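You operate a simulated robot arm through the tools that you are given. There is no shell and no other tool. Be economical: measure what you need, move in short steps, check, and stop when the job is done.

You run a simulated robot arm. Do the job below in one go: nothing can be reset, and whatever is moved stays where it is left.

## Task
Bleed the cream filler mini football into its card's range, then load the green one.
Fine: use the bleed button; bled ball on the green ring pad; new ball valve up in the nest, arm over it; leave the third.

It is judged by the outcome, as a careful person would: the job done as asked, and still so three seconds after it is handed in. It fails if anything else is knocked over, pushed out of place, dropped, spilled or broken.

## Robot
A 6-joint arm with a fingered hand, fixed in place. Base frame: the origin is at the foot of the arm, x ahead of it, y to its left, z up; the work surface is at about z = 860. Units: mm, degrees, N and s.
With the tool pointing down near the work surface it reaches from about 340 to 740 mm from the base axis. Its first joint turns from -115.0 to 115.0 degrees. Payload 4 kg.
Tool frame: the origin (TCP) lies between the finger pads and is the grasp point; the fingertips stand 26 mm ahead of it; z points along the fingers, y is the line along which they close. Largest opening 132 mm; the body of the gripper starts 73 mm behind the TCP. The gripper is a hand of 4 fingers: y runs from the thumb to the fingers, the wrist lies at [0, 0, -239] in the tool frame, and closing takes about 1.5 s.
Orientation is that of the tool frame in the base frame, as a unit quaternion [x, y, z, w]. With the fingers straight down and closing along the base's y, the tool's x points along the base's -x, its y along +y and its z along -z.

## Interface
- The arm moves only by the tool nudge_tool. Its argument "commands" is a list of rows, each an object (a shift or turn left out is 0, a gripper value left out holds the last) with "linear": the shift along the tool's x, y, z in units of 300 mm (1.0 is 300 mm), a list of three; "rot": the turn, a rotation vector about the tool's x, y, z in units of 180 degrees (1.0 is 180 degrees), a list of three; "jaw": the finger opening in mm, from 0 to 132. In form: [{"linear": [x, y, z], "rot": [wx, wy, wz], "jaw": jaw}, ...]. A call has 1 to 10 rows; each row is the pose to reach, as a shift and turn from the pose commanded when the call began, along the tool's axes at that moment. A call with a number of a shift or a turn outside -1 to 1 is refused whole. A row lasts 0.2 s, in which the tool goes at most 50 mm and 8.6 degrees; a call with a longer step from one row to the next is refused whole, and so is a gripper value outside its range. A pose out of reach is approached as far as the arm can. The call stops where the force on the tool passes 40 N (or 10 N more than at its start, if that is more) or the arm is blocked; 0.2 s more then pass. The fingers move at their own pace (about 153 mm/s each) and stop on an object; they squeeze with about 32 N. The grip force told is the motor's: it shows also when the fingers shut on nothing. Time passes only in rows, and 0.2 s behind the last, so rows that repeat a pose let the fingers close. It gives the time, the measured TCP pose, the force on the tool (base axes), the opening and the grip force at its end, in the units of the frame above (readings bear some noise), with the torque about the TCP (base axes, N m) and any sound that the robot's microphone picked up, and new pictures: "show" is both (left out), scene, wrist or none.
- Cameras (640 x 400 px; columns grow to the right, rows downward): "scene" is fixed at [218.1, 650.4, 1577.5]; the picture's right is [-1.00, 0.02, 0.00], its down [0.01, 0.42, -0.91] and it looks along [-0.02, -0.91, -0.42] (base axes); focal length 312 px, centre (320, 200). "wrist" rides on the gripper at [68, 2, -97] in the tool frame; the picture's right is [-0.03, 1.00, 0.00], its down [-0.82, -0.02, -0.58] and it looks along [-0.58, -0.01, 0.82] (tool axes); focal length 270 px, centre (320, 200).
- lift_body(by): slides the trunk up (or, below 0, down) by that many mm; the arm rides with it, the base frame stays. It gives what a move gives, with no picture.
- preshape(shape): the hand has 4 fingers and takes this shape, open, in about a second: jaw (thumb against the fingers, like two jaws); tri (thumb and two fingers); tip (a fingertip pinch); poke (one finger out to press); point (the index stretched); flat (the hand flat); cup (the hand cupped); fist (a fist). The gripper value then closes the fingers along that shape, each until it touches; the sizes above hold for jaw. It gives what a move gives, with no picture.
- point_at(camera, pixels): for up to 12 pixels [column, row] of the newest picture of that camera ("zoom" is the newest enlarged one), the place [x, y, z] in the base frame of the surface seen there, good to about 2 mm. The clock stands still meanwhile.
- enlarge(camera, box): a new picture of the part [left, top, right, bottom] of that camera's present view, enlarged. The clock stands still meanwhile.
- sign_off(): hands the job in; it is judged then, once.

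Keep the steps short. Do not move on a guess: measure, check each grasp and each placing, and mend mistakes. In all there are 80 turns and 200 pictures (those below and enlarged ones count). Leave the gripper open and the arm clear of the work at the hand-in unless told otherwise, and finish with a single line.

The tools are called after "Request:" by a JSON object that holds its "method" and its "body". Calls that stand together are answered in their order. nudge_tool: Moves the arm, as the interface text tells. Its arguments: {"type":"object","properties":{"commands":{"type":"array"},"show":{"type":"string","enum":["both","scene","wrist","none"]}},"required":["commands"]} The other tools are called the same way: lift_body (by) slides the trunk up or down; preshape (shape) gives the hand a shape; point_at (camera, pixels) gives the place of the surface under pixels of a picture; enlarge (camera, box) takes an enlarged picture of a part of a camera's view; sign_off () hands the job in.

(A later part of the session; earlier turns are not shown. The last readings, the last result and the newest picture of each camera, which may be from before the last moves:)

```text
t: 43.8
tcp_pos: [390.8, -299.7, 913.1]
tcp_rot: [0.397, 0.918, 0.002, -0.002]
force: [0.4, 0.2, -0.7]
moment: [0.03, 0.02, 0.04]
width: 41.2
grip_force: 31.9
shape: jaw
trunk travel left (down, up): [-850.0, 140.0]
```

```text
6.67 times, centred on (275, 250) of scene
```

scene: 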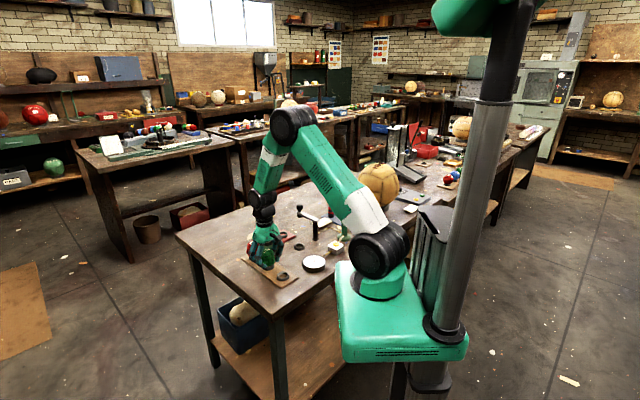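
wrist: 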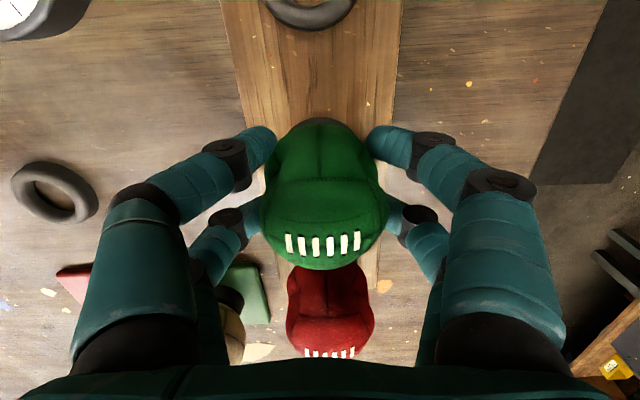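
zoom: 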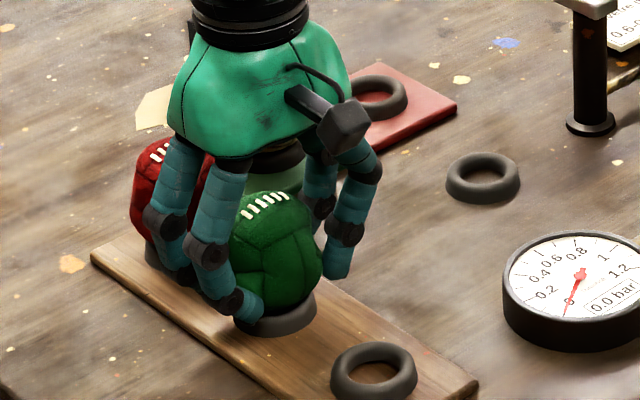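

The green ball is gripped at 41 mm with 32 N. I'll lift it straight up 75 mm.

Request:
{"method": "nudge_tool", "body": {"commands": [{"linear": [0, 0, -0.03]}, {"linear": [0, 0, -0.08]}, {"linear": [0, 0, -0.16]}, {"linear": [0, 0, -0.25]}, {"linear": [0, 0, -0.25]}], "show": "wrist"}}

Request:
{"method": "enlarge", "body": {"camera": "scene", "box": [245, 210, 305, 270]}}

Request:
{"method": "enlarge", "body": {"camera": "wrist", "box": [220, 60, 420, 270]}}

```text
t: 45.0
tcp_pos: [392.4, -300.7, 987.4]
tcp_rot: [0.398, 0.917, 0.002, -0.002]
force: [0.3, -0.8, -0.3]
moment: [-0.01, -0.01, 0.01]
width: 41.2
grip_force: 32.0
shape: jaw
trunk travel left (down, up): [-850.0, 140.0]
```

wrist: 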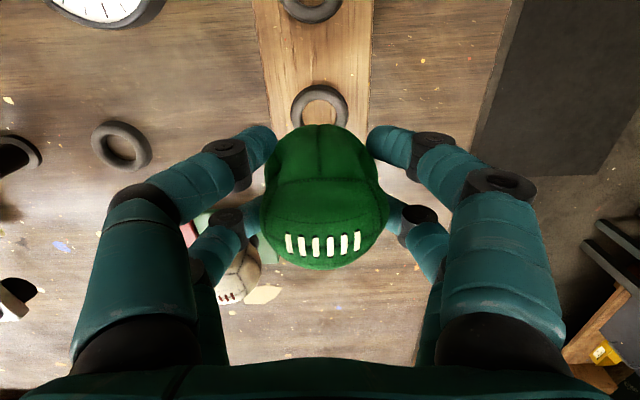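

```text
6.67 times, centred on (275, 240) of scene
```

zoom: 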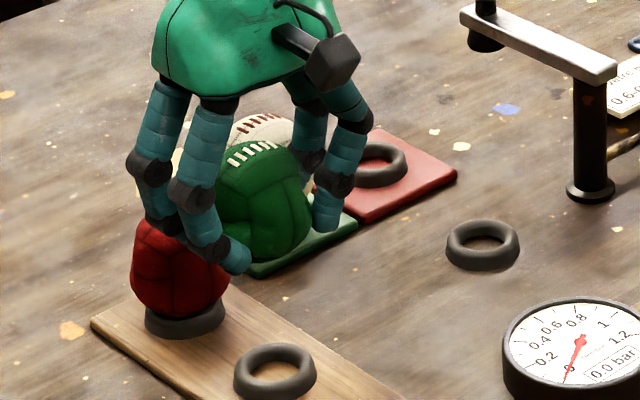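

```text
1.90 times, centred on (320, 165) of wrist
```

zoom: 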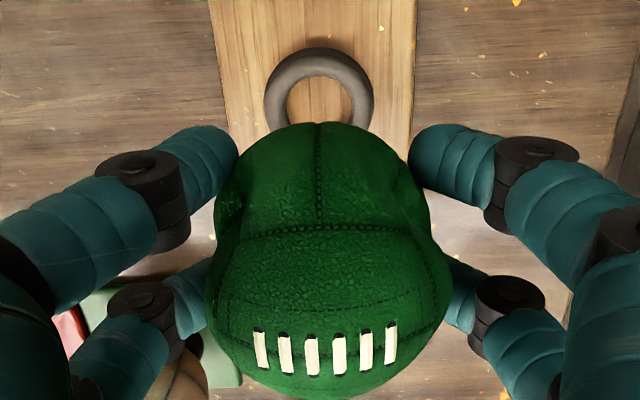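

The ball is held with laces up. I'll carry it over the nest, turning back to the heading used there before.

Request:
{"method": "nudge_tool", "body": {"commands": [{"linear": [-0.008, -0.057, 0], "rot": [0, 0, 0.046]}, {"linear": [-0.016, -0.115, 0], "rot": [0, 0, 0.092]}, {"linear": [-0.025, -0.172, 0], "rot": [0, 0, 0.138]}, {"linear": [-0.033, -0.229, 0], "rot": [0, 0, 0.184]}, {"linear": [-0.041, -0.287, 0], "rot": [0, 0, 0.23]}, {"linear": [-0.049, -0.344, 0], "rot": [0, 0, 0.276]}, {"linear": [-0.057, -0.401, 0], "rot": [0, 0, 0.322]}, {"linear": [-0.066, -0.458, 0], "rot": [0, 0, 0.368]}, {"linear": [-0.074, -0.516, 0], "rot": [0, 0, 0.414]}, {"linear": [-0.082, -0.573, 0], "rot": [0, 0, 0.46]}], "show": "none"}}

Request:
{"method": "nudge_tool", "body": {"commands": [{"rot": [0, 0, 0.03]}, {"rot": [0, 0, 0.03]}]}}

Request:
{"method": "enlarge", "body": {"camera": "scene", "box": [270, 205, 330, 265]}}

Request:
{"method": "enlarge", "body": {"camera": "wrist", "box": [220, 60, 420, 270]}}

```text
t: 47.2
tcp_pos: [283.6, -435.3, 986.3]
tcp_rot: [0.906, 0.423, -0.001, -0.003]
force: [0.7, -0.7, -1.2]
moment: [0.01, 0.0, -0.03]
width: 40.9
grip_force: 31.9
shape: jaw
trunk travel left (down, up): [-850.0, 140.0]
```

```text
t: 47.8
tcp_pos: [283.8, -434.2, 986.7]
tcp_rot: [0.924, 0.382, 0.0, -0.003]
force: [-0.5, 0.8, -1.8]
moment: [0.04, -0.03, 0.01]
width: 41.0
grip_force: 32.0
shape: jaw
trunk travel left (down, up): [-850.0, 140.0]
```

scene: 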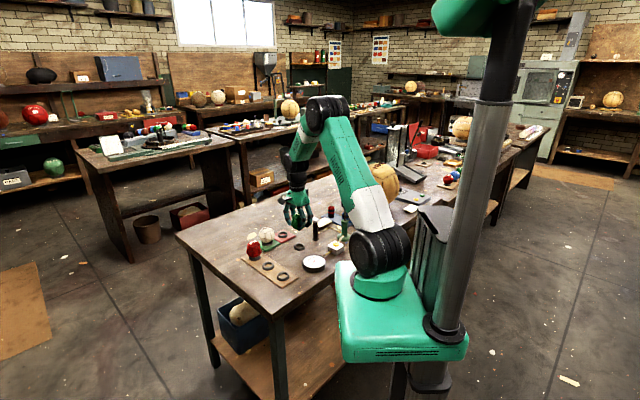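
wrist: 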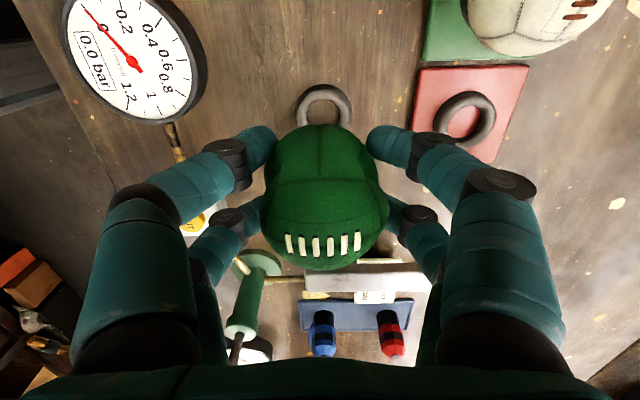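

```text
6.67 times, centred on (300, 235) of scene
```

zoom: 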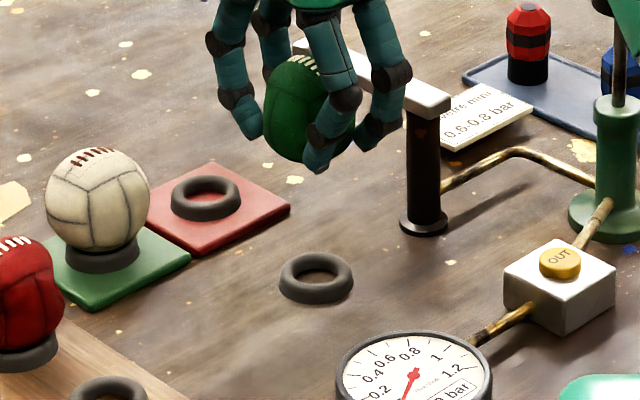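

```text
1.90 times, centred on (320, 165) of wrist
```

zoom: 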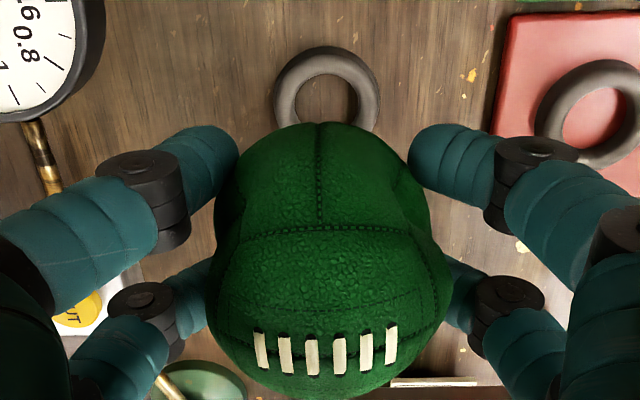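

The ring is within about 2 mm of where it should be. I'll trim slightly and lower to just above the ring.

Request:
{"method": "nudge_tool", "body": {"commands": [{"linear": [-0.004, 0.005, 0.08]}, {"linear": [-0.004, 0.005, 0.16]}, {"linear": [-0.004, 0.005, 0.22]}, {"linear": [-0.004, 0.005, 0.248]}, {"linear": [-0.004, 0.005, 0.248]}], "show": "wrist"}}

Request:
{"method": "enlarge", "body": {"camera": "scene", "box": [275, 210, 325, 260]}}

```text
t: 49.0
tcp_pos: [283.6, -437.4, 912.8]
tcp_rot: [0.924, 0.383, 0.0, -0.004]
force: [0.7, -0.1, -1.5]
moment: [0.01, -0.01, 0.02]
width: 41.1
grip_force: 31.7
shape: jaw
trunk travel left (down, up): [-850.0, 140.0]
```

wrist: 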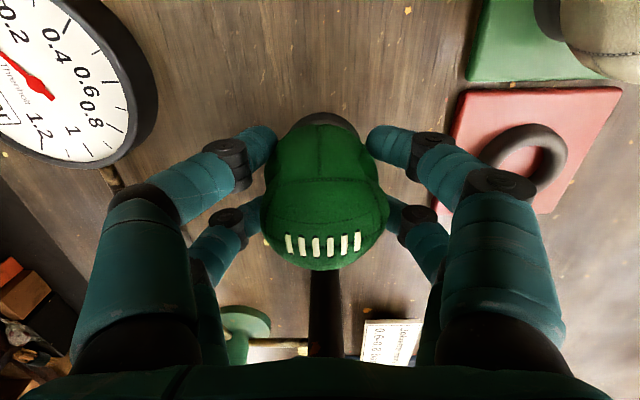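

```text
8.00 times, centred on (300, 235) of scene
```

zoom: 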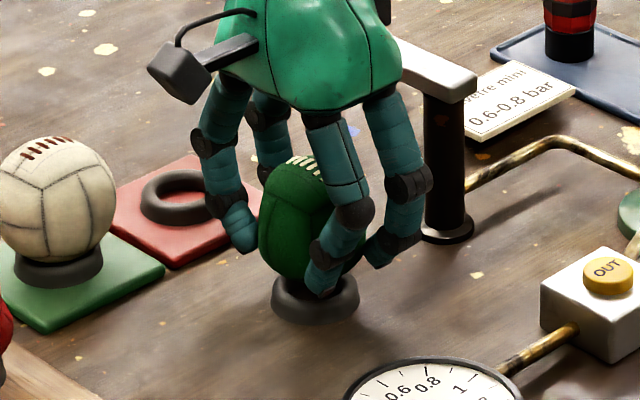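

Well aligned over the ring. I'll lower in 1 mm steps until contact.

Request:
{"method": "nudge_tool", "body": {"commands": [{"linear": [0, 0, 0.005]}, {"linear": [0, 0, 0.01]}, {"linear": [0, 0, 0.014]}, {"linear": [0, 0, 0.014]}], "show": "none"}}

```text
t: 50.0
tcp_pos: [284.1, -437.8, 907.7]
tcp_rot: [0.924, 0.383, 0.0, -0.003]
force: [0.2, 0.0, -1.3]
moment: [0.0, 0.02, -0.01]
width: 40.9
grip_force: 32.3
shape: jaw
trunk travel left (down, up): [-850.0, 140.0]
```

Still only the ball's weight, so I'll go a little lower.

Request:
{"method": "nudge_tool", "body": {"commands": [{"linear": [0, 0, 0.003]}, {"linear": [0, 0, 0.006]}, {"linear": [0, 0, 0.006]}], "show": "none"}}

Request:
{"method": "enlarge", "body": {"camera": "scene", "box": [275, 210, 325, 260]}}

```text
t: 50.8
tcp_pos: [284.4, -436.2, 906.2]
tcp_rot: [0.924, 0.383, 0.0, -0.003]
force: [-0.1, -0.8, -1.3]
moment: [0.01, 0.03, -0.03]
width: 40.9
grip_force: 31.6
shape: jaw
trunk travel left (down, up): [-850.0, 140.0]
```

```text
8.00 times, centred on (300, 235) of scene
```

zoom: 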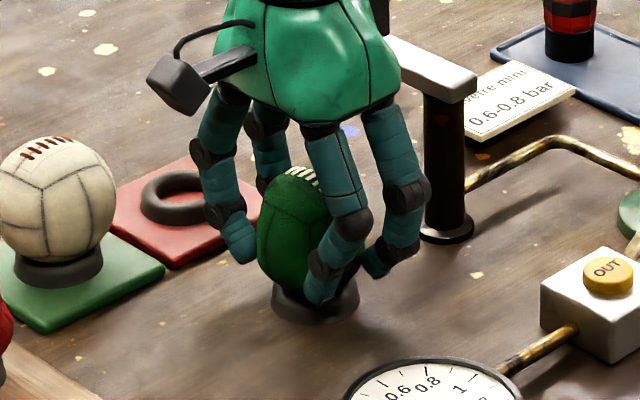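

Nearly there. I'll go 2 mm more, with the force check.

Request:
{"method": "nudge_tool", "body": {"commands": [{"linear": [0, 0, 0.003]}, {"linear": [0, 0, 0.006]}, {"linear": [0, 0, 0.006]}], "show": "none"}}

```text
t: 51.6
tcp_pos: [285.2, -436.1, 904.9]
tcp_rot: [0.924, 0.382, 0.0, -0.004]
force: [-0.3, 0.1, -0.4]
moment: [0.04, -0.07, 0.0]
width: 40.8
grip_force: 31.5
shape: jaw
trunk travel left (down, up): [-850.0, 140.0]
```

The weight is starting to come off. One more small step.

Request:
{"method": "nudge_tool", "body": {"commands": [{"linear": [0, 0, 0.002]}, {"linear": [0, 0, 0.005]}, {"linear": [0, 0, 0.005]}], "show": "none"}}

Request:
{"method": "enlarge", "body": {"camera": "wrist", "box": [220, 60, 420, 270]}}

```text
t: 52.4
tcp_pos: [283.8, -436.0, 903.3]
tcp_rot: [0.924, 0.382, 0.0, -0.004]
force: [-1.0, 0.4, -1.1]
moment: [-0.05, 0.03, 0.0]
width: 41.1
grip_force: 31.8
shape: jaw
trunk travel left (down, up): [-850.0, 140.0]
```

```text
1.90 times, centred on (320, 165) of wrist
```

zoom: 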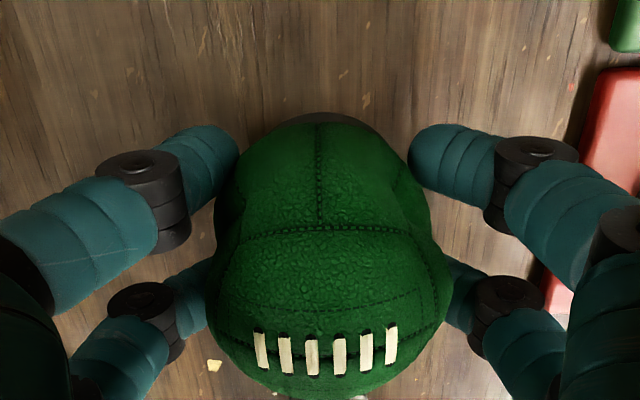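

No contact yet. I'll continue in 1 mm steps.

Request:
{"method": "nudge_tool", "body": {"commands": [{"linear": [0, 0, 0.003]}, {"linear": [0, 0, 0.003]}, {"linear": [0, 0, 0.006]}, {"linear": [0, 0, 0.006]}], "show": "none"}}

Request:
{"method": "enlarge", "body": {"camera": "scene", "box": [285, 220, 315, 250]}}

```text
t: 53.4
tcp_pos: [283.2, -437.2, 902.8]
tcp_rot: [0.924, 0.383, -0.001, -0.003]
force: [-0.2, 0.3, 8.0]
moment: [0.01, 0.0, 0.0]
width: 41.3
grip_force: 31.8
shape: jaw
trunk travel left (down, up): [-850.0, 140.0]
```

```text
13.33 times, centred on (300, 235) of scene
```

zoom: 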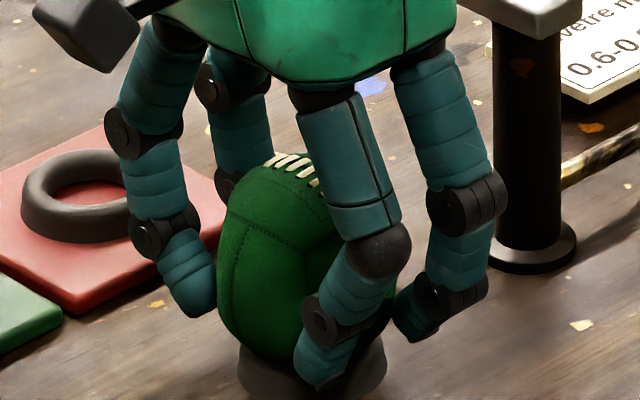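

Contact at 8 N upward, so the ball rests in the nest ring. I'll open gently.

Request:
{"method": "nudge_tool", "body": {"commands": [{"jaw": 48}, {"jaw": 56}, {"jaw": 70}, {"jaw": 90}, {"jaw": 100}, {"jaw": 100}]}}

Request:
{"method": "enlarge", "body": {"camera": "scene", "box": [275, 210, 325, 260]}}

```text
t: 54.8
tcp_pos: [284.1, -436.9, 901.4]
tcp_rot: [0.924, 0.382, 0.0, -0.003]
force: [0.9, -0.6, 0.4]
moment: [0.01, 0.04, 0.0]
width: 99.9
grip_force: 0.1
shape: jaw
trunk travel left (down, up): [-850.0, 140.0]
```

scene: 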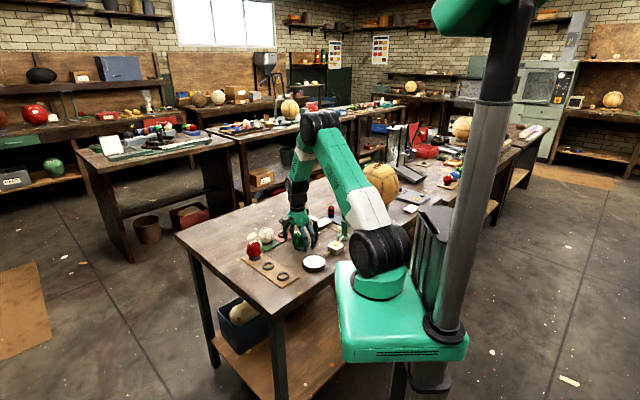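
wrist: 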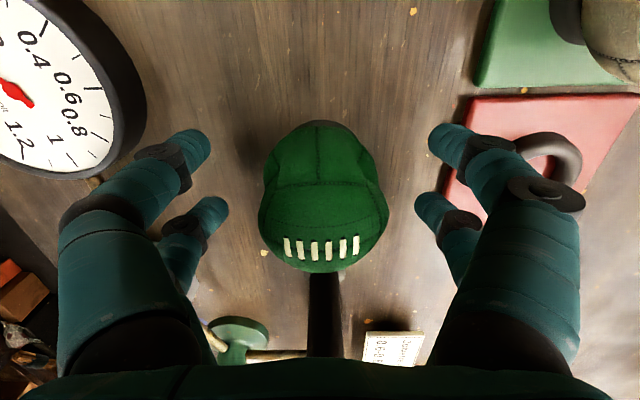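

```text
8.00 times, centred on (300, 235) of scene
```

zoom: 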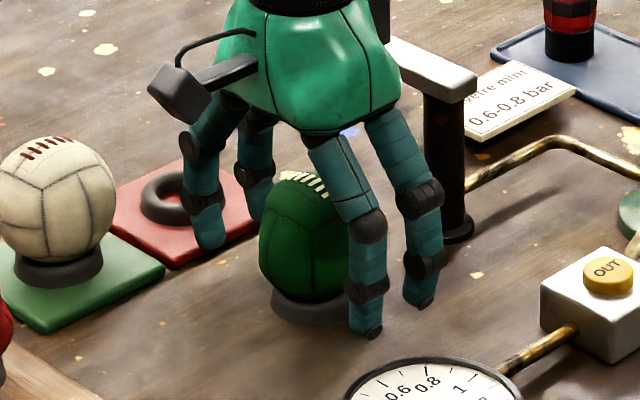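

It is standing in the nest. I'll rise clear and look.

Request:
{"method": "nudge_tool", "body": {"commands": [{"linear": [0, 0, -0.1]}, {"linear": [0, 0, -0.25]}, {"linear": [0, 0, -0.4]}, {"linear": [0, 0, -0.55]}, {"linear": [0, 0, -0.62]}, {"linear": [0, 0, -0.62]}], "show": "wrist"}}

Request:
{"method": "enlarge", "body": {"camera": "scene", "box": [275, 205, 335, 265]}}

Request:
{"method": "enlarge", "body": {"camera": "wrist", "box": [240, 30, 420, 280]}}

```text
t: 56.2
tcp_pos: [284.5, -438.2, 1089.7]
tcp_rot: [0.924, 0.383, -0.001, -0.004]
force: [0.0, 0.8, -0.9]
moment: [-0.01, 0.0, -0.04]
width: 99.9
grip_force: 0.0
shape: jaw
trunk travel left (down, up): [-850.0, 140.0]
```

wrist: 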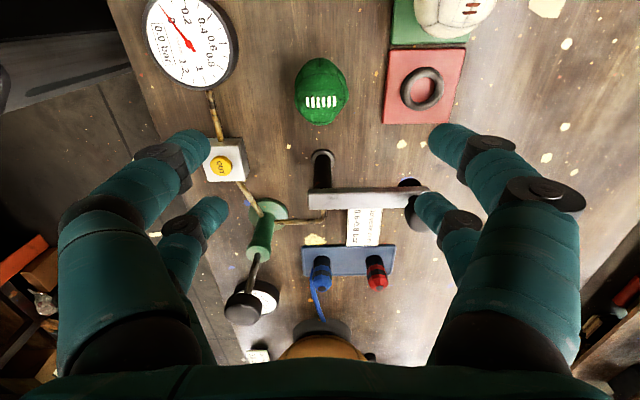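

```text
6.67 times, centred on (305, 235) of scene
```

zoom: 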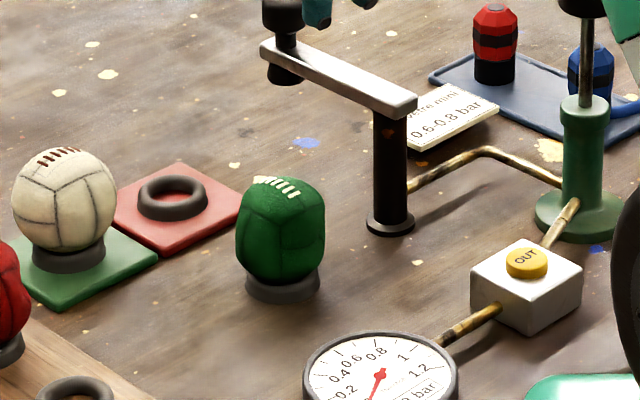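

```text
1.60 times, centred on (330, 155) of wrist
```

zoom: 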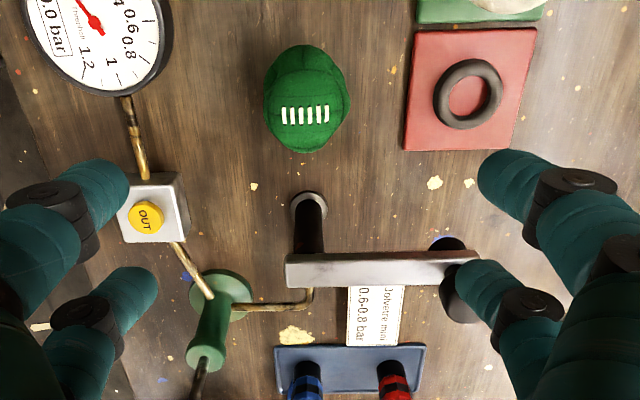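

The green ball stands valve up in the nest. Next I'll go back over the knob at about (289,-567) to bring the arm round.

Request:
{"method": "nudge_tool", "body": {"commands": [{"linear": [-0.098, 0.104, 0], "jaw": 80}, {"linear": [-0.196, 0.209, 0], "jaw": 80}, {"linear": [-0.294, 0.313, 0], "jaw": 80}, {"linear": [-0.294, 0.313, 0.12], "jaw": 80}, {"linear": [-0.294, 0.313, 0.2], "jaw": 80}, {"linear": [-0.294, 0.313, 0.2], "jaw": 80}], "show": "wrist"}}

Request:
{"method": "enlarge", "body": {"camera": "scene", "box": [275, 185, 335, 245]}}

Request:
{"method": "point_at", "body": {"camera": "zoom", "pixels": [[284, 300], [272, 318], [300, 330]]}}

```text
t: 57.6
tcp_pos: [290.5, -566.2, 1027.4]
tcp_rot: [0.924, 0.383, -0.001, -0.004]
force: [0.2, 0.4, 0.0]
moment: [-0.03, -0.01, 0.01]
width: 80.2
grip_force: 0.1
shape: jaw
trunk travel left (down, up): [-850.0, 140.0]
```

wrist: 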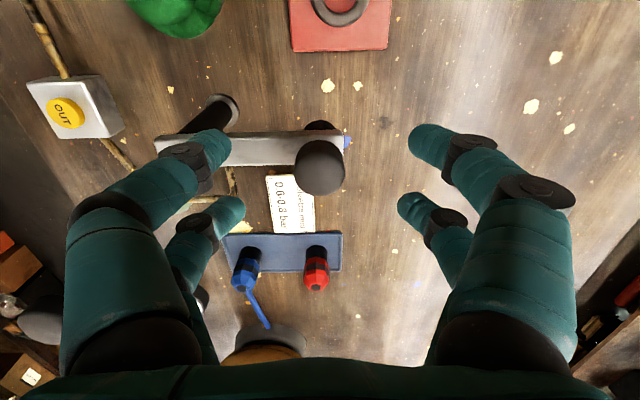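

```text
6.67 times, centred on (305, 215) of scene
```

zoom: 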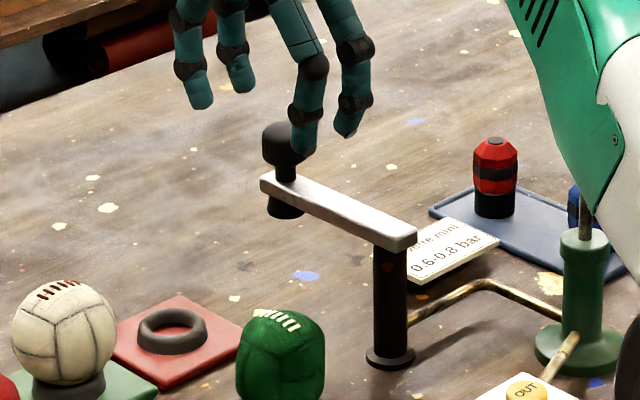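

```text
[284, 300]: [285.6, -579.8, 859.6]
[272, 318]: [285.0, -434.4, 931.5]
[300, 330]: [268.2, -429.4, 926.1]
```

The knob is centred under the hand. I'll descend to the same grip height and close.

Request:
{"method": "nudge_tool", "body": {"commands": [{"linear": [-0.003, 0.001, 0.06], "jaw": 80}, {"linear": [-0.003, 0.001, 0.116], "jaw": 80}, {"linear": [-0.003, 0.001, 0.116], "jaw": 80}, {"linear": [-0.003, 0.001, 0.116], "jaw": 40}, {"linear": [-0.003, 0.001, 0.116], "jaw": 10}, {"linear": [-0.003, 0.001, 0.116], "jaw": 0}, {"linear": [-0.003, 0.001, 0.116], "jaw": 0}, {"linear": [-0.003, 0.001, 0.116], "jaw": 0}], "show": "wrist"}}

Request:
{"method": "enlarge", "body": {"camera": "scene", "box": [275, 185, 335, 245]}}

```text
t: 59.4
tcp_pos: [287.4, -567.8, 991.9]
tcp_rot: [0.924, 0.382, -0.001, -0.004]
force: [-3.0, -0.3, -5.9]
moment: [0.11, -0.08, 0.19]
width: 0.0
grip_force: 32.1
shape: jaw
trunk travel left (down, up): [-850.0, 140.0]
```

wrist: 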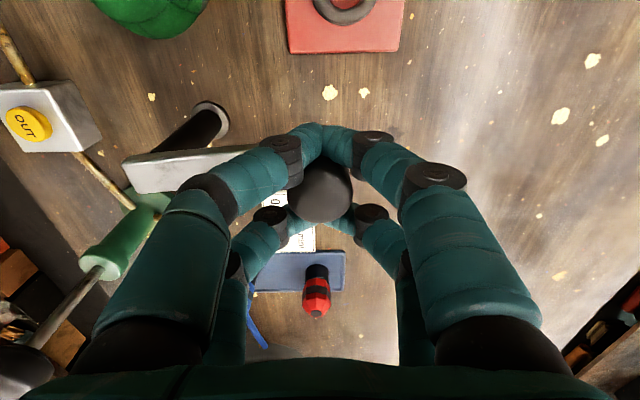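

```text
6.67 times, centred on (305, 215) of scene
```

zoom: 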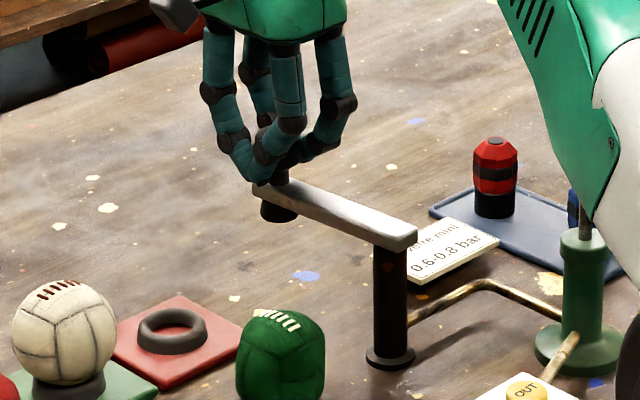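

The knob is caged. I'll swing back along the same arc, stopping just short of the ball.

Request:
{"method": "nudge_tool", "body": {"commands": [{"linear": [0.042, -0.007, 0]}, {"linear": [0.084, -0.019, 0]}, {"linear": [0.123, -0.036, 0]}, {"linear": [0.16, -0.058, 0]}, {"linear": [0.193, -0.085, 0]}, {"linear": [0.223, -0.116, 0]}, {"linear": [0.248, -0.151, 0]}, {"linear": [0.269, -0.188, 0]}], "show": "wrist"}}

Request:
{"method": "enlarge", "body": {"camera": "scene", "box": [275, 195, 335, 255]}}

```text
t: 61.2
tcp_pos: [303.1, -471.3, 989.7]
tcp_rot: [0.924, 0.383, 0.0, -0.007]
force: [-15.0, -11.7, -33.2]
moment: [-0.22, 0.32, 0.51]
width: 0.1
grip_force: 32.1
shape: jaw
trunk travel left (down, up): [-850.0, 140.0]
```

wrist: 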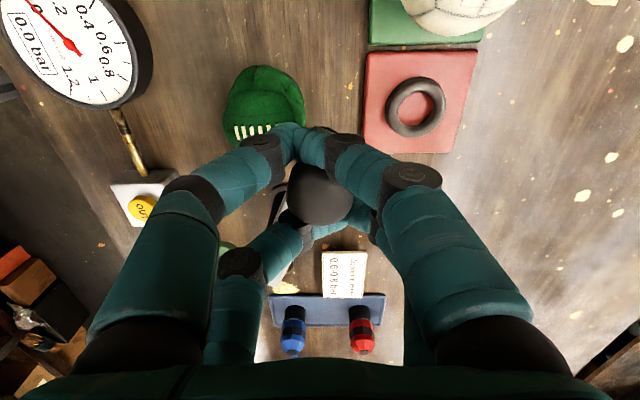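

```text
6.67 times, centred on (305, 225) of scene
```

zoom: 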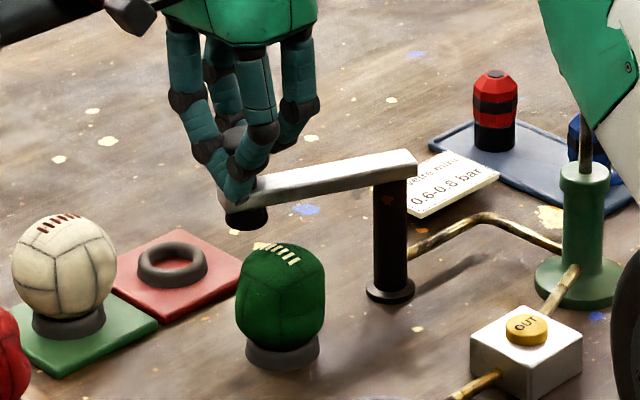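

The vertical pull is building to 33 N and the radius is a little large. I'll relax 2 mm down and inward, then continue to about 35° and check.

Request:
{"method": "nudge_tool", "body": {"commands": [{"linear": [-0.004, -0.004, 0.009]}, {"linear": [0.004, -0.022, 0.009]}, {"linear": [0.008, -0.041, 0.009]}, {"linear": [0.013, -0.06, 0.009]}, {"linear": [0.018, -0.079, 0.009]}], "show": "wrist"}}

Request:
{"method": "enlarge", "body": {"camera": "scene", "box": [275, 195, 335, 255]}}

```text
t: 62.4
tcp_pos: [293.2, -452.3, 990.1]
tcp_rot: [0.924, 0.382, 0.0, -0.004]
force: [2.5, -14.8, -28.8]
moment: [0.26, -0.25, 1.23]
width: 0.1
grip_force: 31.9
shape: jaw
trunk travel left (down, up): [-850.0, 140.0]
```

wrist: 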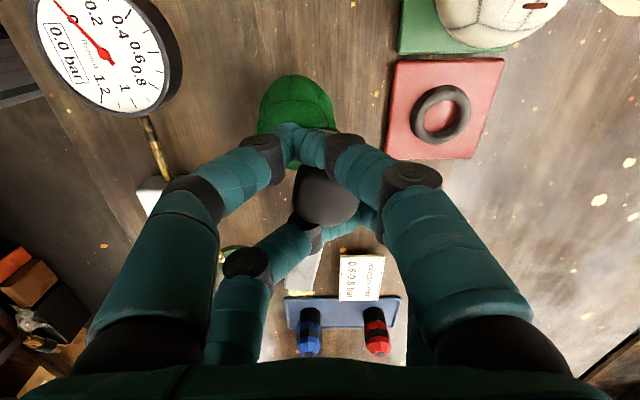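

```text
6.67 times, centred on (305, 225) of scene
```

zoom: 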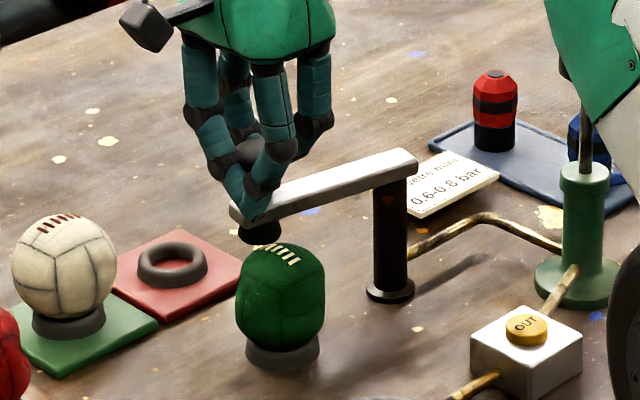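

The knob trails the fingers slightly. I'll relax another 1.5 mm down and continue in small steps.

Request:
{"method": "nudge_tool", "body": {"commands": [{"linear": [0.0, -0.008, 0.006]}, {"linear": [0.002, -0.02, 0.006]}, {"linear": [0.004, -0.033, 0.006]}, {"linear": [0.005, -0.045, 0.006]}], "show": "wrist"}}

Request:
{"method": "enlarge", "body": {"camera": "scene", "box": [275, 195, 335, 255]}}

```text
t: 63.4
tcp_pos: [284.7, -440.4, 988.1]
tcp_rot: [0.924, 0.383, -0.001, -0.004]
force: [8.2, -8.2, -10.7]
moment: [0.88, -0.62, 1.19]
width: 0.0
grip_force: 32.4
shape: jaw
trunk travel left (down, up): [-850.0, 140.0]
```

wrist: 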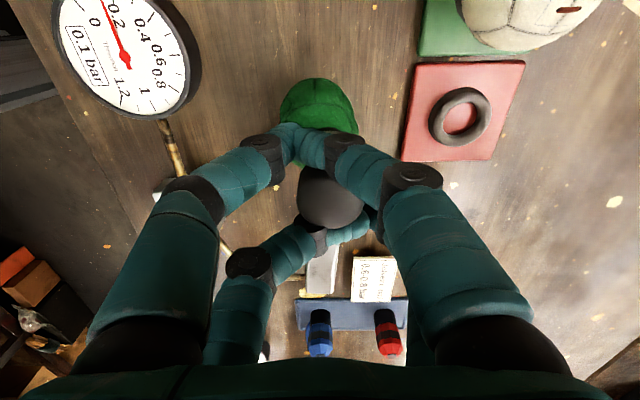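

```text
6.67 times, centred on (305, 225) of scene
```

zoom: 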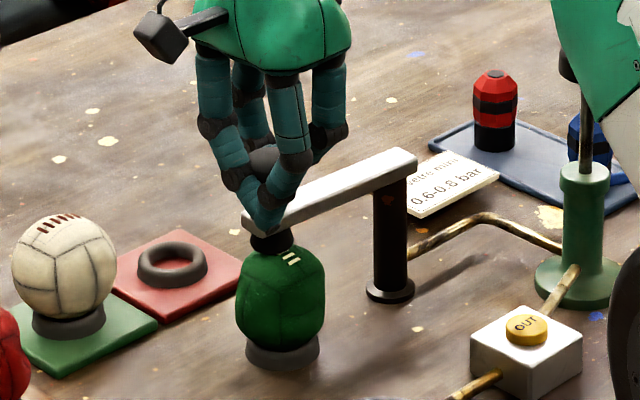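

The gauge already reads 0.1 bar, so it is connected, but the coupling at (272,240) is about 4–5 mm short of its original spot (280,245). I'll ease it on.

Request:
{"method": "nudge_tool", "body": {"commands": [{"linear": [0.0, -0.006, 0.003]}, {"linear": [0.0, -0.012, 0.003]}, {"linear": [0.0, -0.018, 0.003]}, {"linear": [0.0, -0.018, 0.003]}], "show": "wrist"}}

Request:
{"method": "enlarge", "body": {"camera": "scene", "box": [275, 195, 335, 255]}}

```text
t: 64.4
tcp_pos: [281.0, -435.7, 987.4]
tcp_rot: [0.924, 0.383, -0.001, -0.004]
force: [7.0, -7.2, -5.2]
moment: [1.1, -0.76, 1.09]
width: 0.2
grip_force: 31.9
shape: jaw
trunk travel left (down, up): [-850.0, 140.0]
```

wrist: 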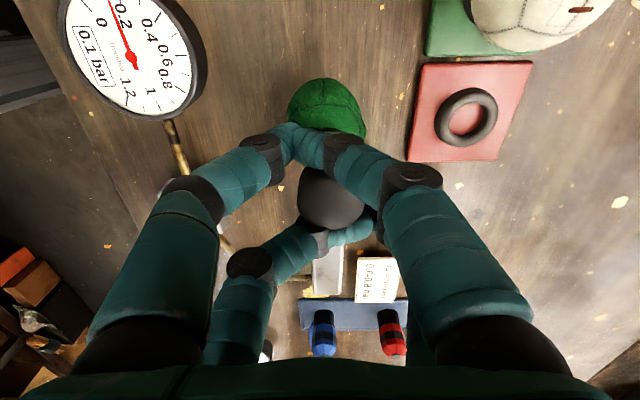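

```text
6.67 times, centred on (305, 225) of scene
```

zoom: 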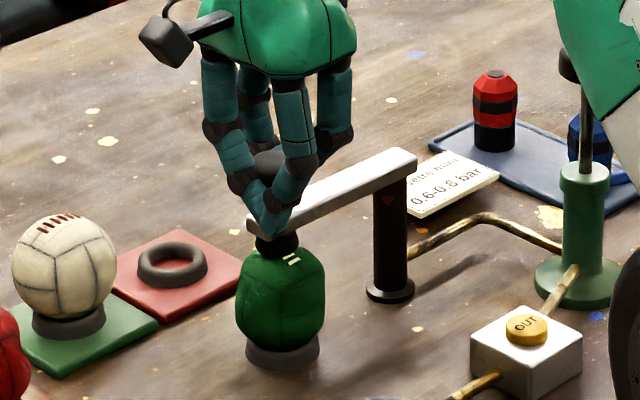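

Nearly at the original spot. A final 2 mm, then I'll open.

Request:
{"method": "nudge_tool", "body": {"commands": [{"linear": [0.0, -0.004, 0.0]}, {"linear": [0.0, -0.008, 0.0]}, {"linear": [0.0, -0.008, 0.0]}], "show": "none"}}

Request:
{"method": "enlarge", "body": {"camera": "scene", "box": [275, 195, 335, 255]}}

```text
t: 65.2
tcp_pos: [280.4, -434.4, 986.0]
tcp_rot: [0.924, 0.383, 0.0, -0.003]
force: [9.8, -7.6, -3.2]
moment: [1.2, -0.81, 1.08]
width: 0.0
grip_force: 31.8
shape: jaw
trunk travel left (down, up): [-850.0, 140.0]
```

```text
6.67 times, centred on (305, 225) of scene
```

zoom: 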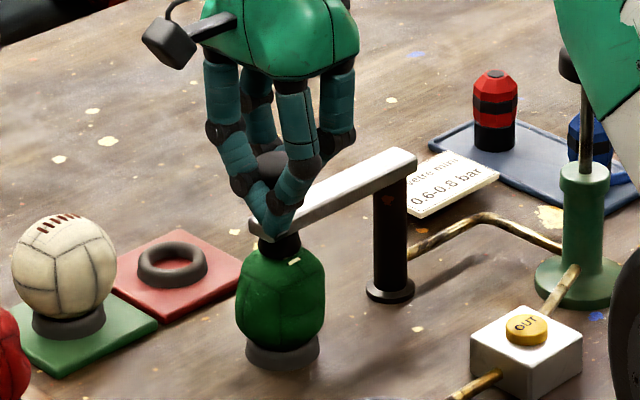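

The arm is back where it started, over the ball. I'll open slowly and rise straight up.

Request:
{"method": "nudge_tool", "body": {"commands": [{"jaw": 20}, {"jaw": 45}, {"jaw": 75}, {"jaw": 100}, {"jaw": 100}, {"linear": [0, 0, -0.08], "jaw": 100}, {"linear": [0, 0, -0.2], "jaw": 100}, {"linear": [0, 0, -0.35], "jaw": 100}, {"linear": [0, 0, -0.5], "jaw": 100}, {"linear": [0, 0, -0.6], "jaw": 130}]}}

Request:
{"method": "enlarge", "body": {"camera": "scene", "box": [240, 195, 340, 285]}}

Request:
{"method": "enlarge", "body": {"camera": "wrist", "box": [240, 0, 480, 180]}}

```text
t: 66.5
tcp_pos: [278.1, -434.8, 986.5]
tcp_rot: [0.923, 0.385, -0.002, -0.006]
force: [10.2, -12.3, -25.3]
moment: [0.27, -0.02, 1.59]
width: 66.0
grip_force: 0.0
shape: jaw
trunk travel left (down, up): [-850.0, 140.0]
stopped in row 6: the force on the tool passed its limit at 47 N (the readings are from after the stop); the commanded pose is now the measured one
```

scene: 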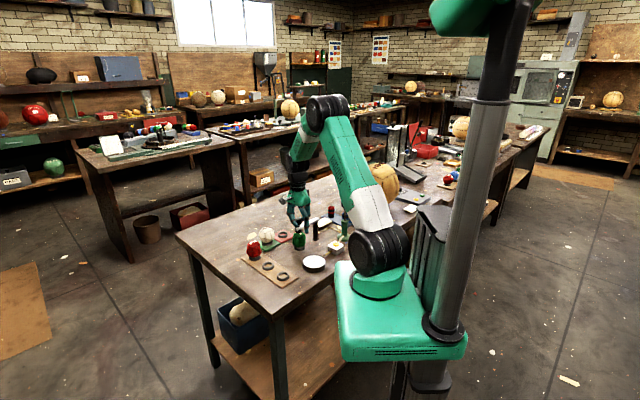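
wrist: 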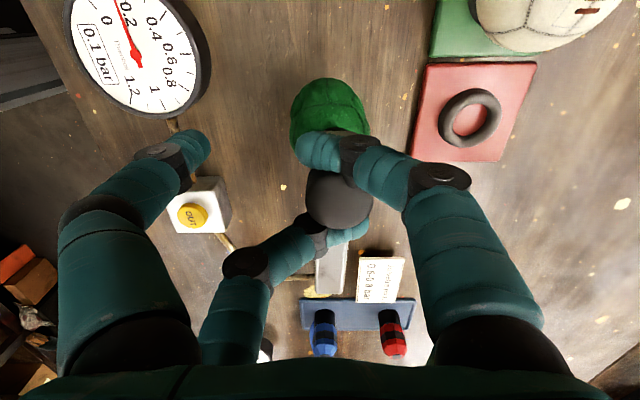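

```text
4.44 times, centred on (290, 240) of scene
```

zoom: 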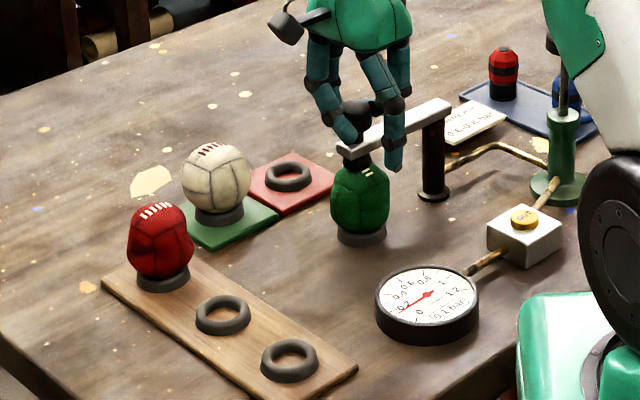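

```text
2.22 times, centred on (360, 90) of wrist
```

zoom: 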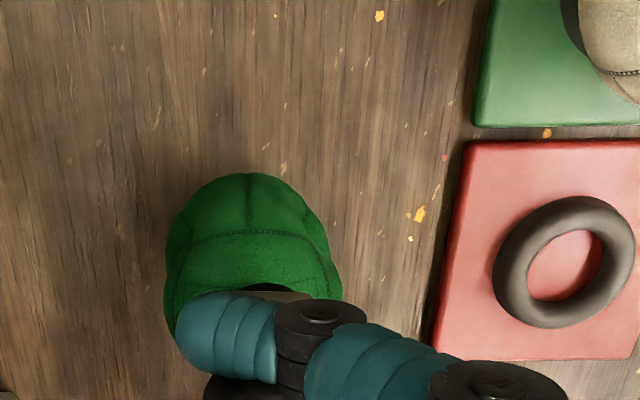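

The rise stopped at 47 N: one finger on each side is still hooked about the knob because the hand is off-centre on it. I'll look closely before doing anything.

Request:
{"method": "enlarge", "body": {"camera": "wrist", "box": [240, 100, 440, 300]}}

Request:
{"method": "enlarge", "body": {"camera": "scene", "box": [285, 200, 325, 245]}}

```text
2.00 times, centred on (340, 200) of wrist
```

zoom: 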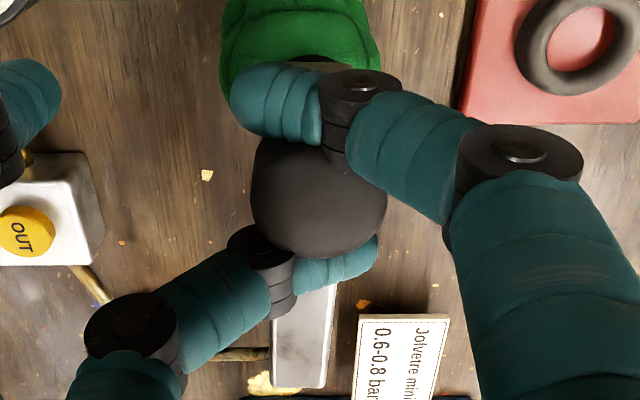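

```text
8.89 times, centred on (305, 222) of scene
```

zoom: 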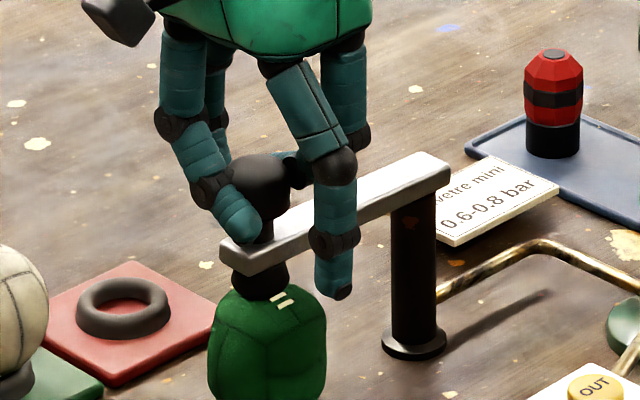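

The tips are wedged between the knob and the bar, with a yaw torque of about 1.6 N m. I'll relax it gently by lowering 2 mm and yielding a few degrees in yaw, still commanding open.

Request:
{"method": "nudge_tool", "body": {"commands": [{"linear": [0, 0, 0.004], "jaw": 100}, {"linear": [0, 0, 0.008], "jaw": 100}, {"linear": [0, 0, 0.008], "rot": [0, 0, -0.01], "jaw": 100}, {"linear": [0, 0, 0.008], "rot": [0, 0, -0.02], "jaw": 100}, {"linear": [0, 0, 0.008], "rot": [0, 0, -0.02], "jaw": 100}], "show": "wrist"}}

```text
t: 67.7
tcp_pos: [277.9, -433.7, 987.7]
tcp_rot: [0.911, 0.413, -0.001, -0.006]
force: [5.1, -14.8, -12.8]
moment: [0.05, 0.12, 1.3]
width: 66.3
grip_force: 0.0
shape: jaw
trunk travel left (down, up): [-850.0, 140.0]
```

wrist: 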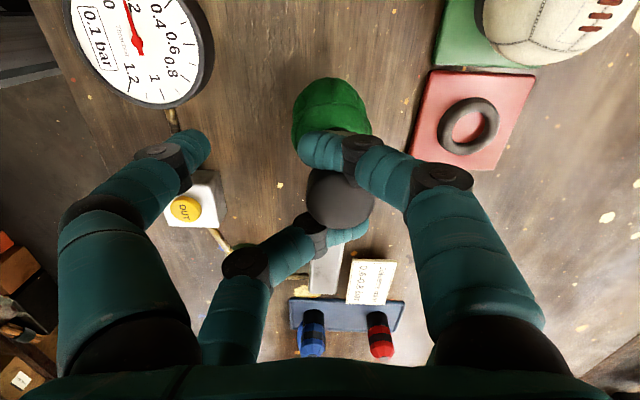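

The knob still pushes the hand toward tool +y at 14 N. I'll yield that way 7 mm to recentre, in small steps, with the fingers commanded open.

Request:
{"method": "nudge_tool", "body": {"commands": [{"linear": [0, 0.007, 0], "jaw": 100}, {"linear": [0, 0.013, 0], "jaw": 100}, {"linear": [0, 0.019, 0], "jaw": 100}, {"linear": [0, 0.025, 0], "jaw": 100}, {"linear": [0, 0.025, 0], "jaw": 100}], "show": "wrist"}}

Request:
{"method": "enlarge", "body": {"camera": "scene", "box": [280, 195, 330, 255]}}

```text
t: 68.9
tcp_pos: [282.0, -440.6, 986.9]
tcp_rot: [0.911, 0.412, 0.0, -0.006]
force: [-4.2, -20.3, -5.8]
moment: [-0.22, 0.3, 1.18]
width: 66.6
grip_force: 0.0
shape: jaw
trunk travel left (down, up): [-850.0, 140.0]
```

wrist: 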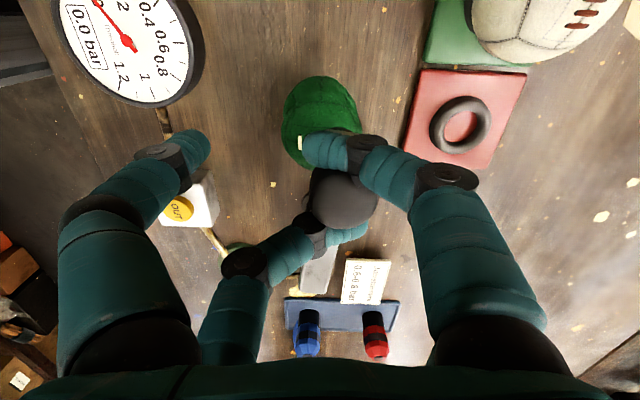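

```text
6.67 times, centred on (305, 225) of scene
```

zoom: 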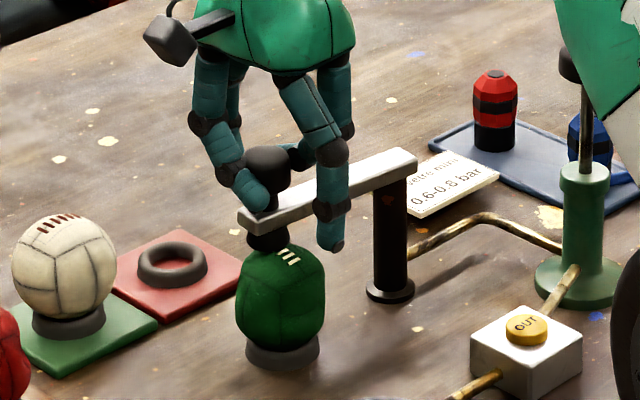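

The arm followed the hooked fingers and the gauge dropped to 0.0. I'll re-close to recentre on the knob, undo the yaw, and return to the height (≈991) where opening worked before.

Request:
{"method": "nudge_tool", "body": {"commands": [{"jaw": 40}, {"jaw": 0}, {"jaw": 0}, {"jaw": 0, "rot": [0, 0, 0.01]}, {"jaw": 0, "rot": [0, 0, 0.02]}, {"jaw": 0, "rot": [0, 0, 0.02], "linear": [-0.006, 0.01, -0.005]}, {"jaw": 0, "rot": [0, 0, 0.02], "linear": [-0.006, 0.02, -0.01]}, {"jaw": 0, "rot": [0, 0, 0.02], "linear": [-0.006, 0.02, -0.01]}], "show": "wrist"}}

Request:
{"method": "enlarge", "body": {"camera": "wrist", "box": [220, 80, 440, 280]}}

Request:
{"method": "enlarge", "body": {"camera": "scene", "box": [280, 195, 330, 255]}}

```text
t: 70.7
tcp_pos: [286.0, -443.1, 988.5]
tcp_rot: [0.923, 0.384, -0.001, -0.008]
force: [-3.3, -7.4, -13.6]
moment: [0.07, 0.18, 0.39]
width: 0.2
grip_force: 31.7
shape: jaw
trunk travel left (down, up): [-850.0, 140.0]
```

wrist: 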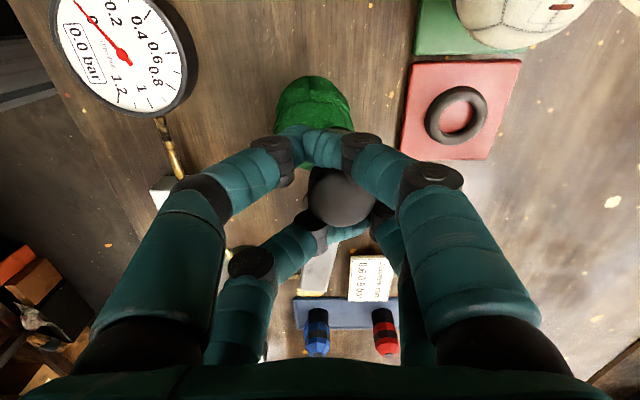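

```text
2.00 times, centred on (330, 180) of wrist
```

zoom: 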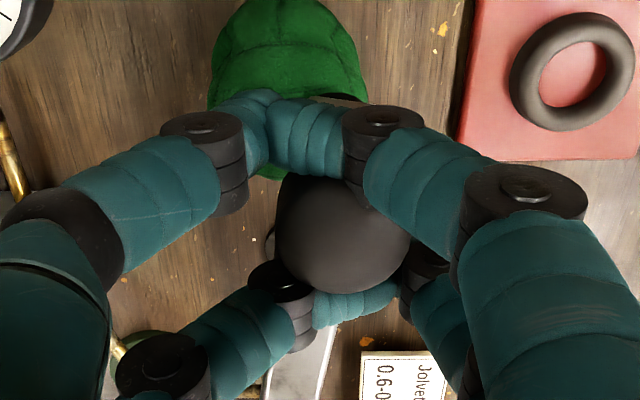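

```text
6.67 times, centred on (305, 225) of scene
```

zoom: 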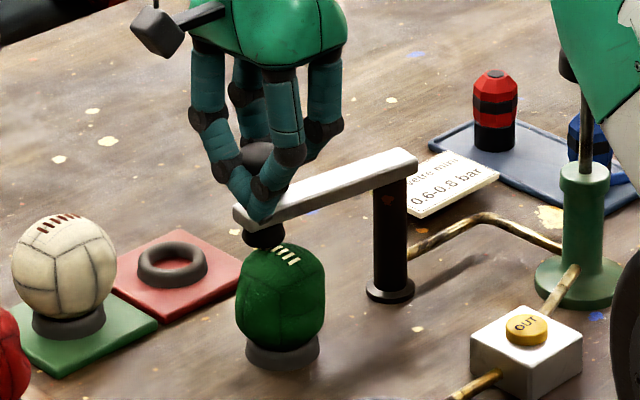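

The knob is wedged toward the +y fingers. On the outward swing it sat centred and released freely, so I'll swing outward about 25 mm with the fingers closed to seat it the same way.

Request:
{"method": "nudge_tool", "body": {"commands": [{"linear": [0, 0.01, 0.005], "jaw": 0}, {"linear": [-0.002, 0.03, 0.005], "jaw": 0}, {"linear": [-0.006, 0.05, 0.005], "jaw": 0}, {"linear": [-0.013, 0.075, 0.005], "jaw": 0}, {"linear": [-0.022, 0.1, 0.005], "jaw": 0}, {"linear": [-0.022, 0.1, 0.005], "jaw": 0}], "show": "wrist"}}

Request:
{"method": "enlarge", "body": {"camera": "wrist", "box": [220, 80, 440, 280]}}

```text
t: 72.1
tcp_pos: [297.0, -468.9, 989.6]
tcp_rot: [0.924, 0.382, 0.0, -0.005]
force: [-22.5, -1.6, 3.3]
moment: [-0.31, 0.69, -0.6]
width: 0.0
grip_force: 32.1
shape: jaw
trunk travel left (down, up): [-850.0, 140.0]
```

wrist: 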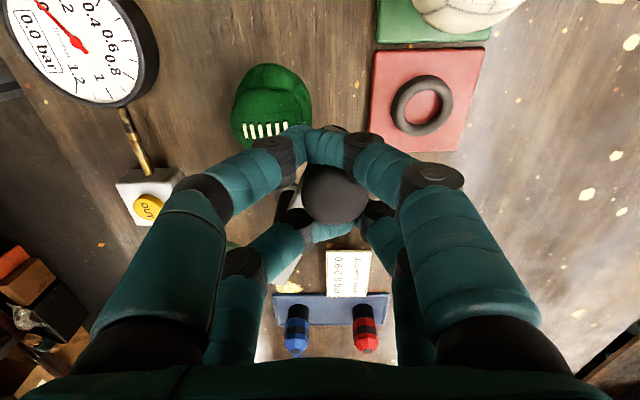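

```text
2.00 times, centred on (330, 180) of wrist
```

zoom: 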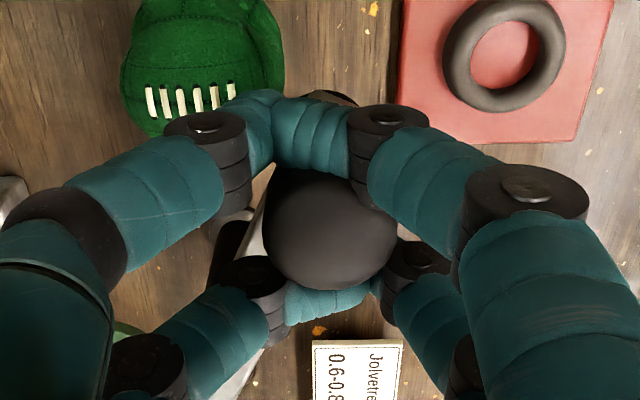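

The knob is closer to centre and the push has reversed. I'll relax the side load by backing off 3 mm, then open here.

Request:
{"method": "nudge_tool", "body": {"commands": [{"linear": [-0.006, -0.006, 0.0], "jaw": 0}, {"linear": [-0.008, -0.008, 0.0], "jaw": 0}, {"linear": [-0.008, -0.008, 0.0], "jaw": 30}, {"linear": [-0.008, -0.008, 0.0], "jaw": 60}, {"linear": [-0.008, -0.008, 0.0], "jaw": 100}, {"linear": [-0.008, -0.008, 0.0], "jaw": 100}, {"linear": [-0.008, -0.008, 0.0], "jaw": 100}], "show": "wrist"}}

Request:
{"method": "enlarge", "body": {"camera": "scene", "box": [280, 195, 330, 255]}}

```text
t: 73.7
tcp_pos: [300.1, -470.9, 986.7]
tcp_rot: [0.923, 0.384, -0.003, -0.007]
force: [5.4, -8.4, -20.3]
moment: [-0.08, 0.06, 0.88]
width: 69.7
grip_force: 0.0
shape: jaw
trunk travel left (down, up): [-850.0, 140.0]
```

wrist: 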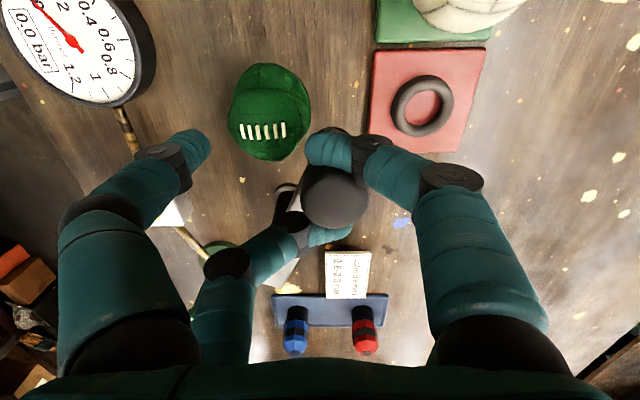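

```text
6.67 times, centred on (305, 225) of scene
```

zoom: 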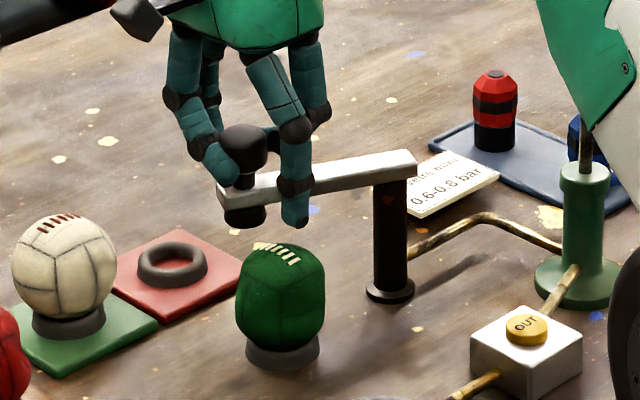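

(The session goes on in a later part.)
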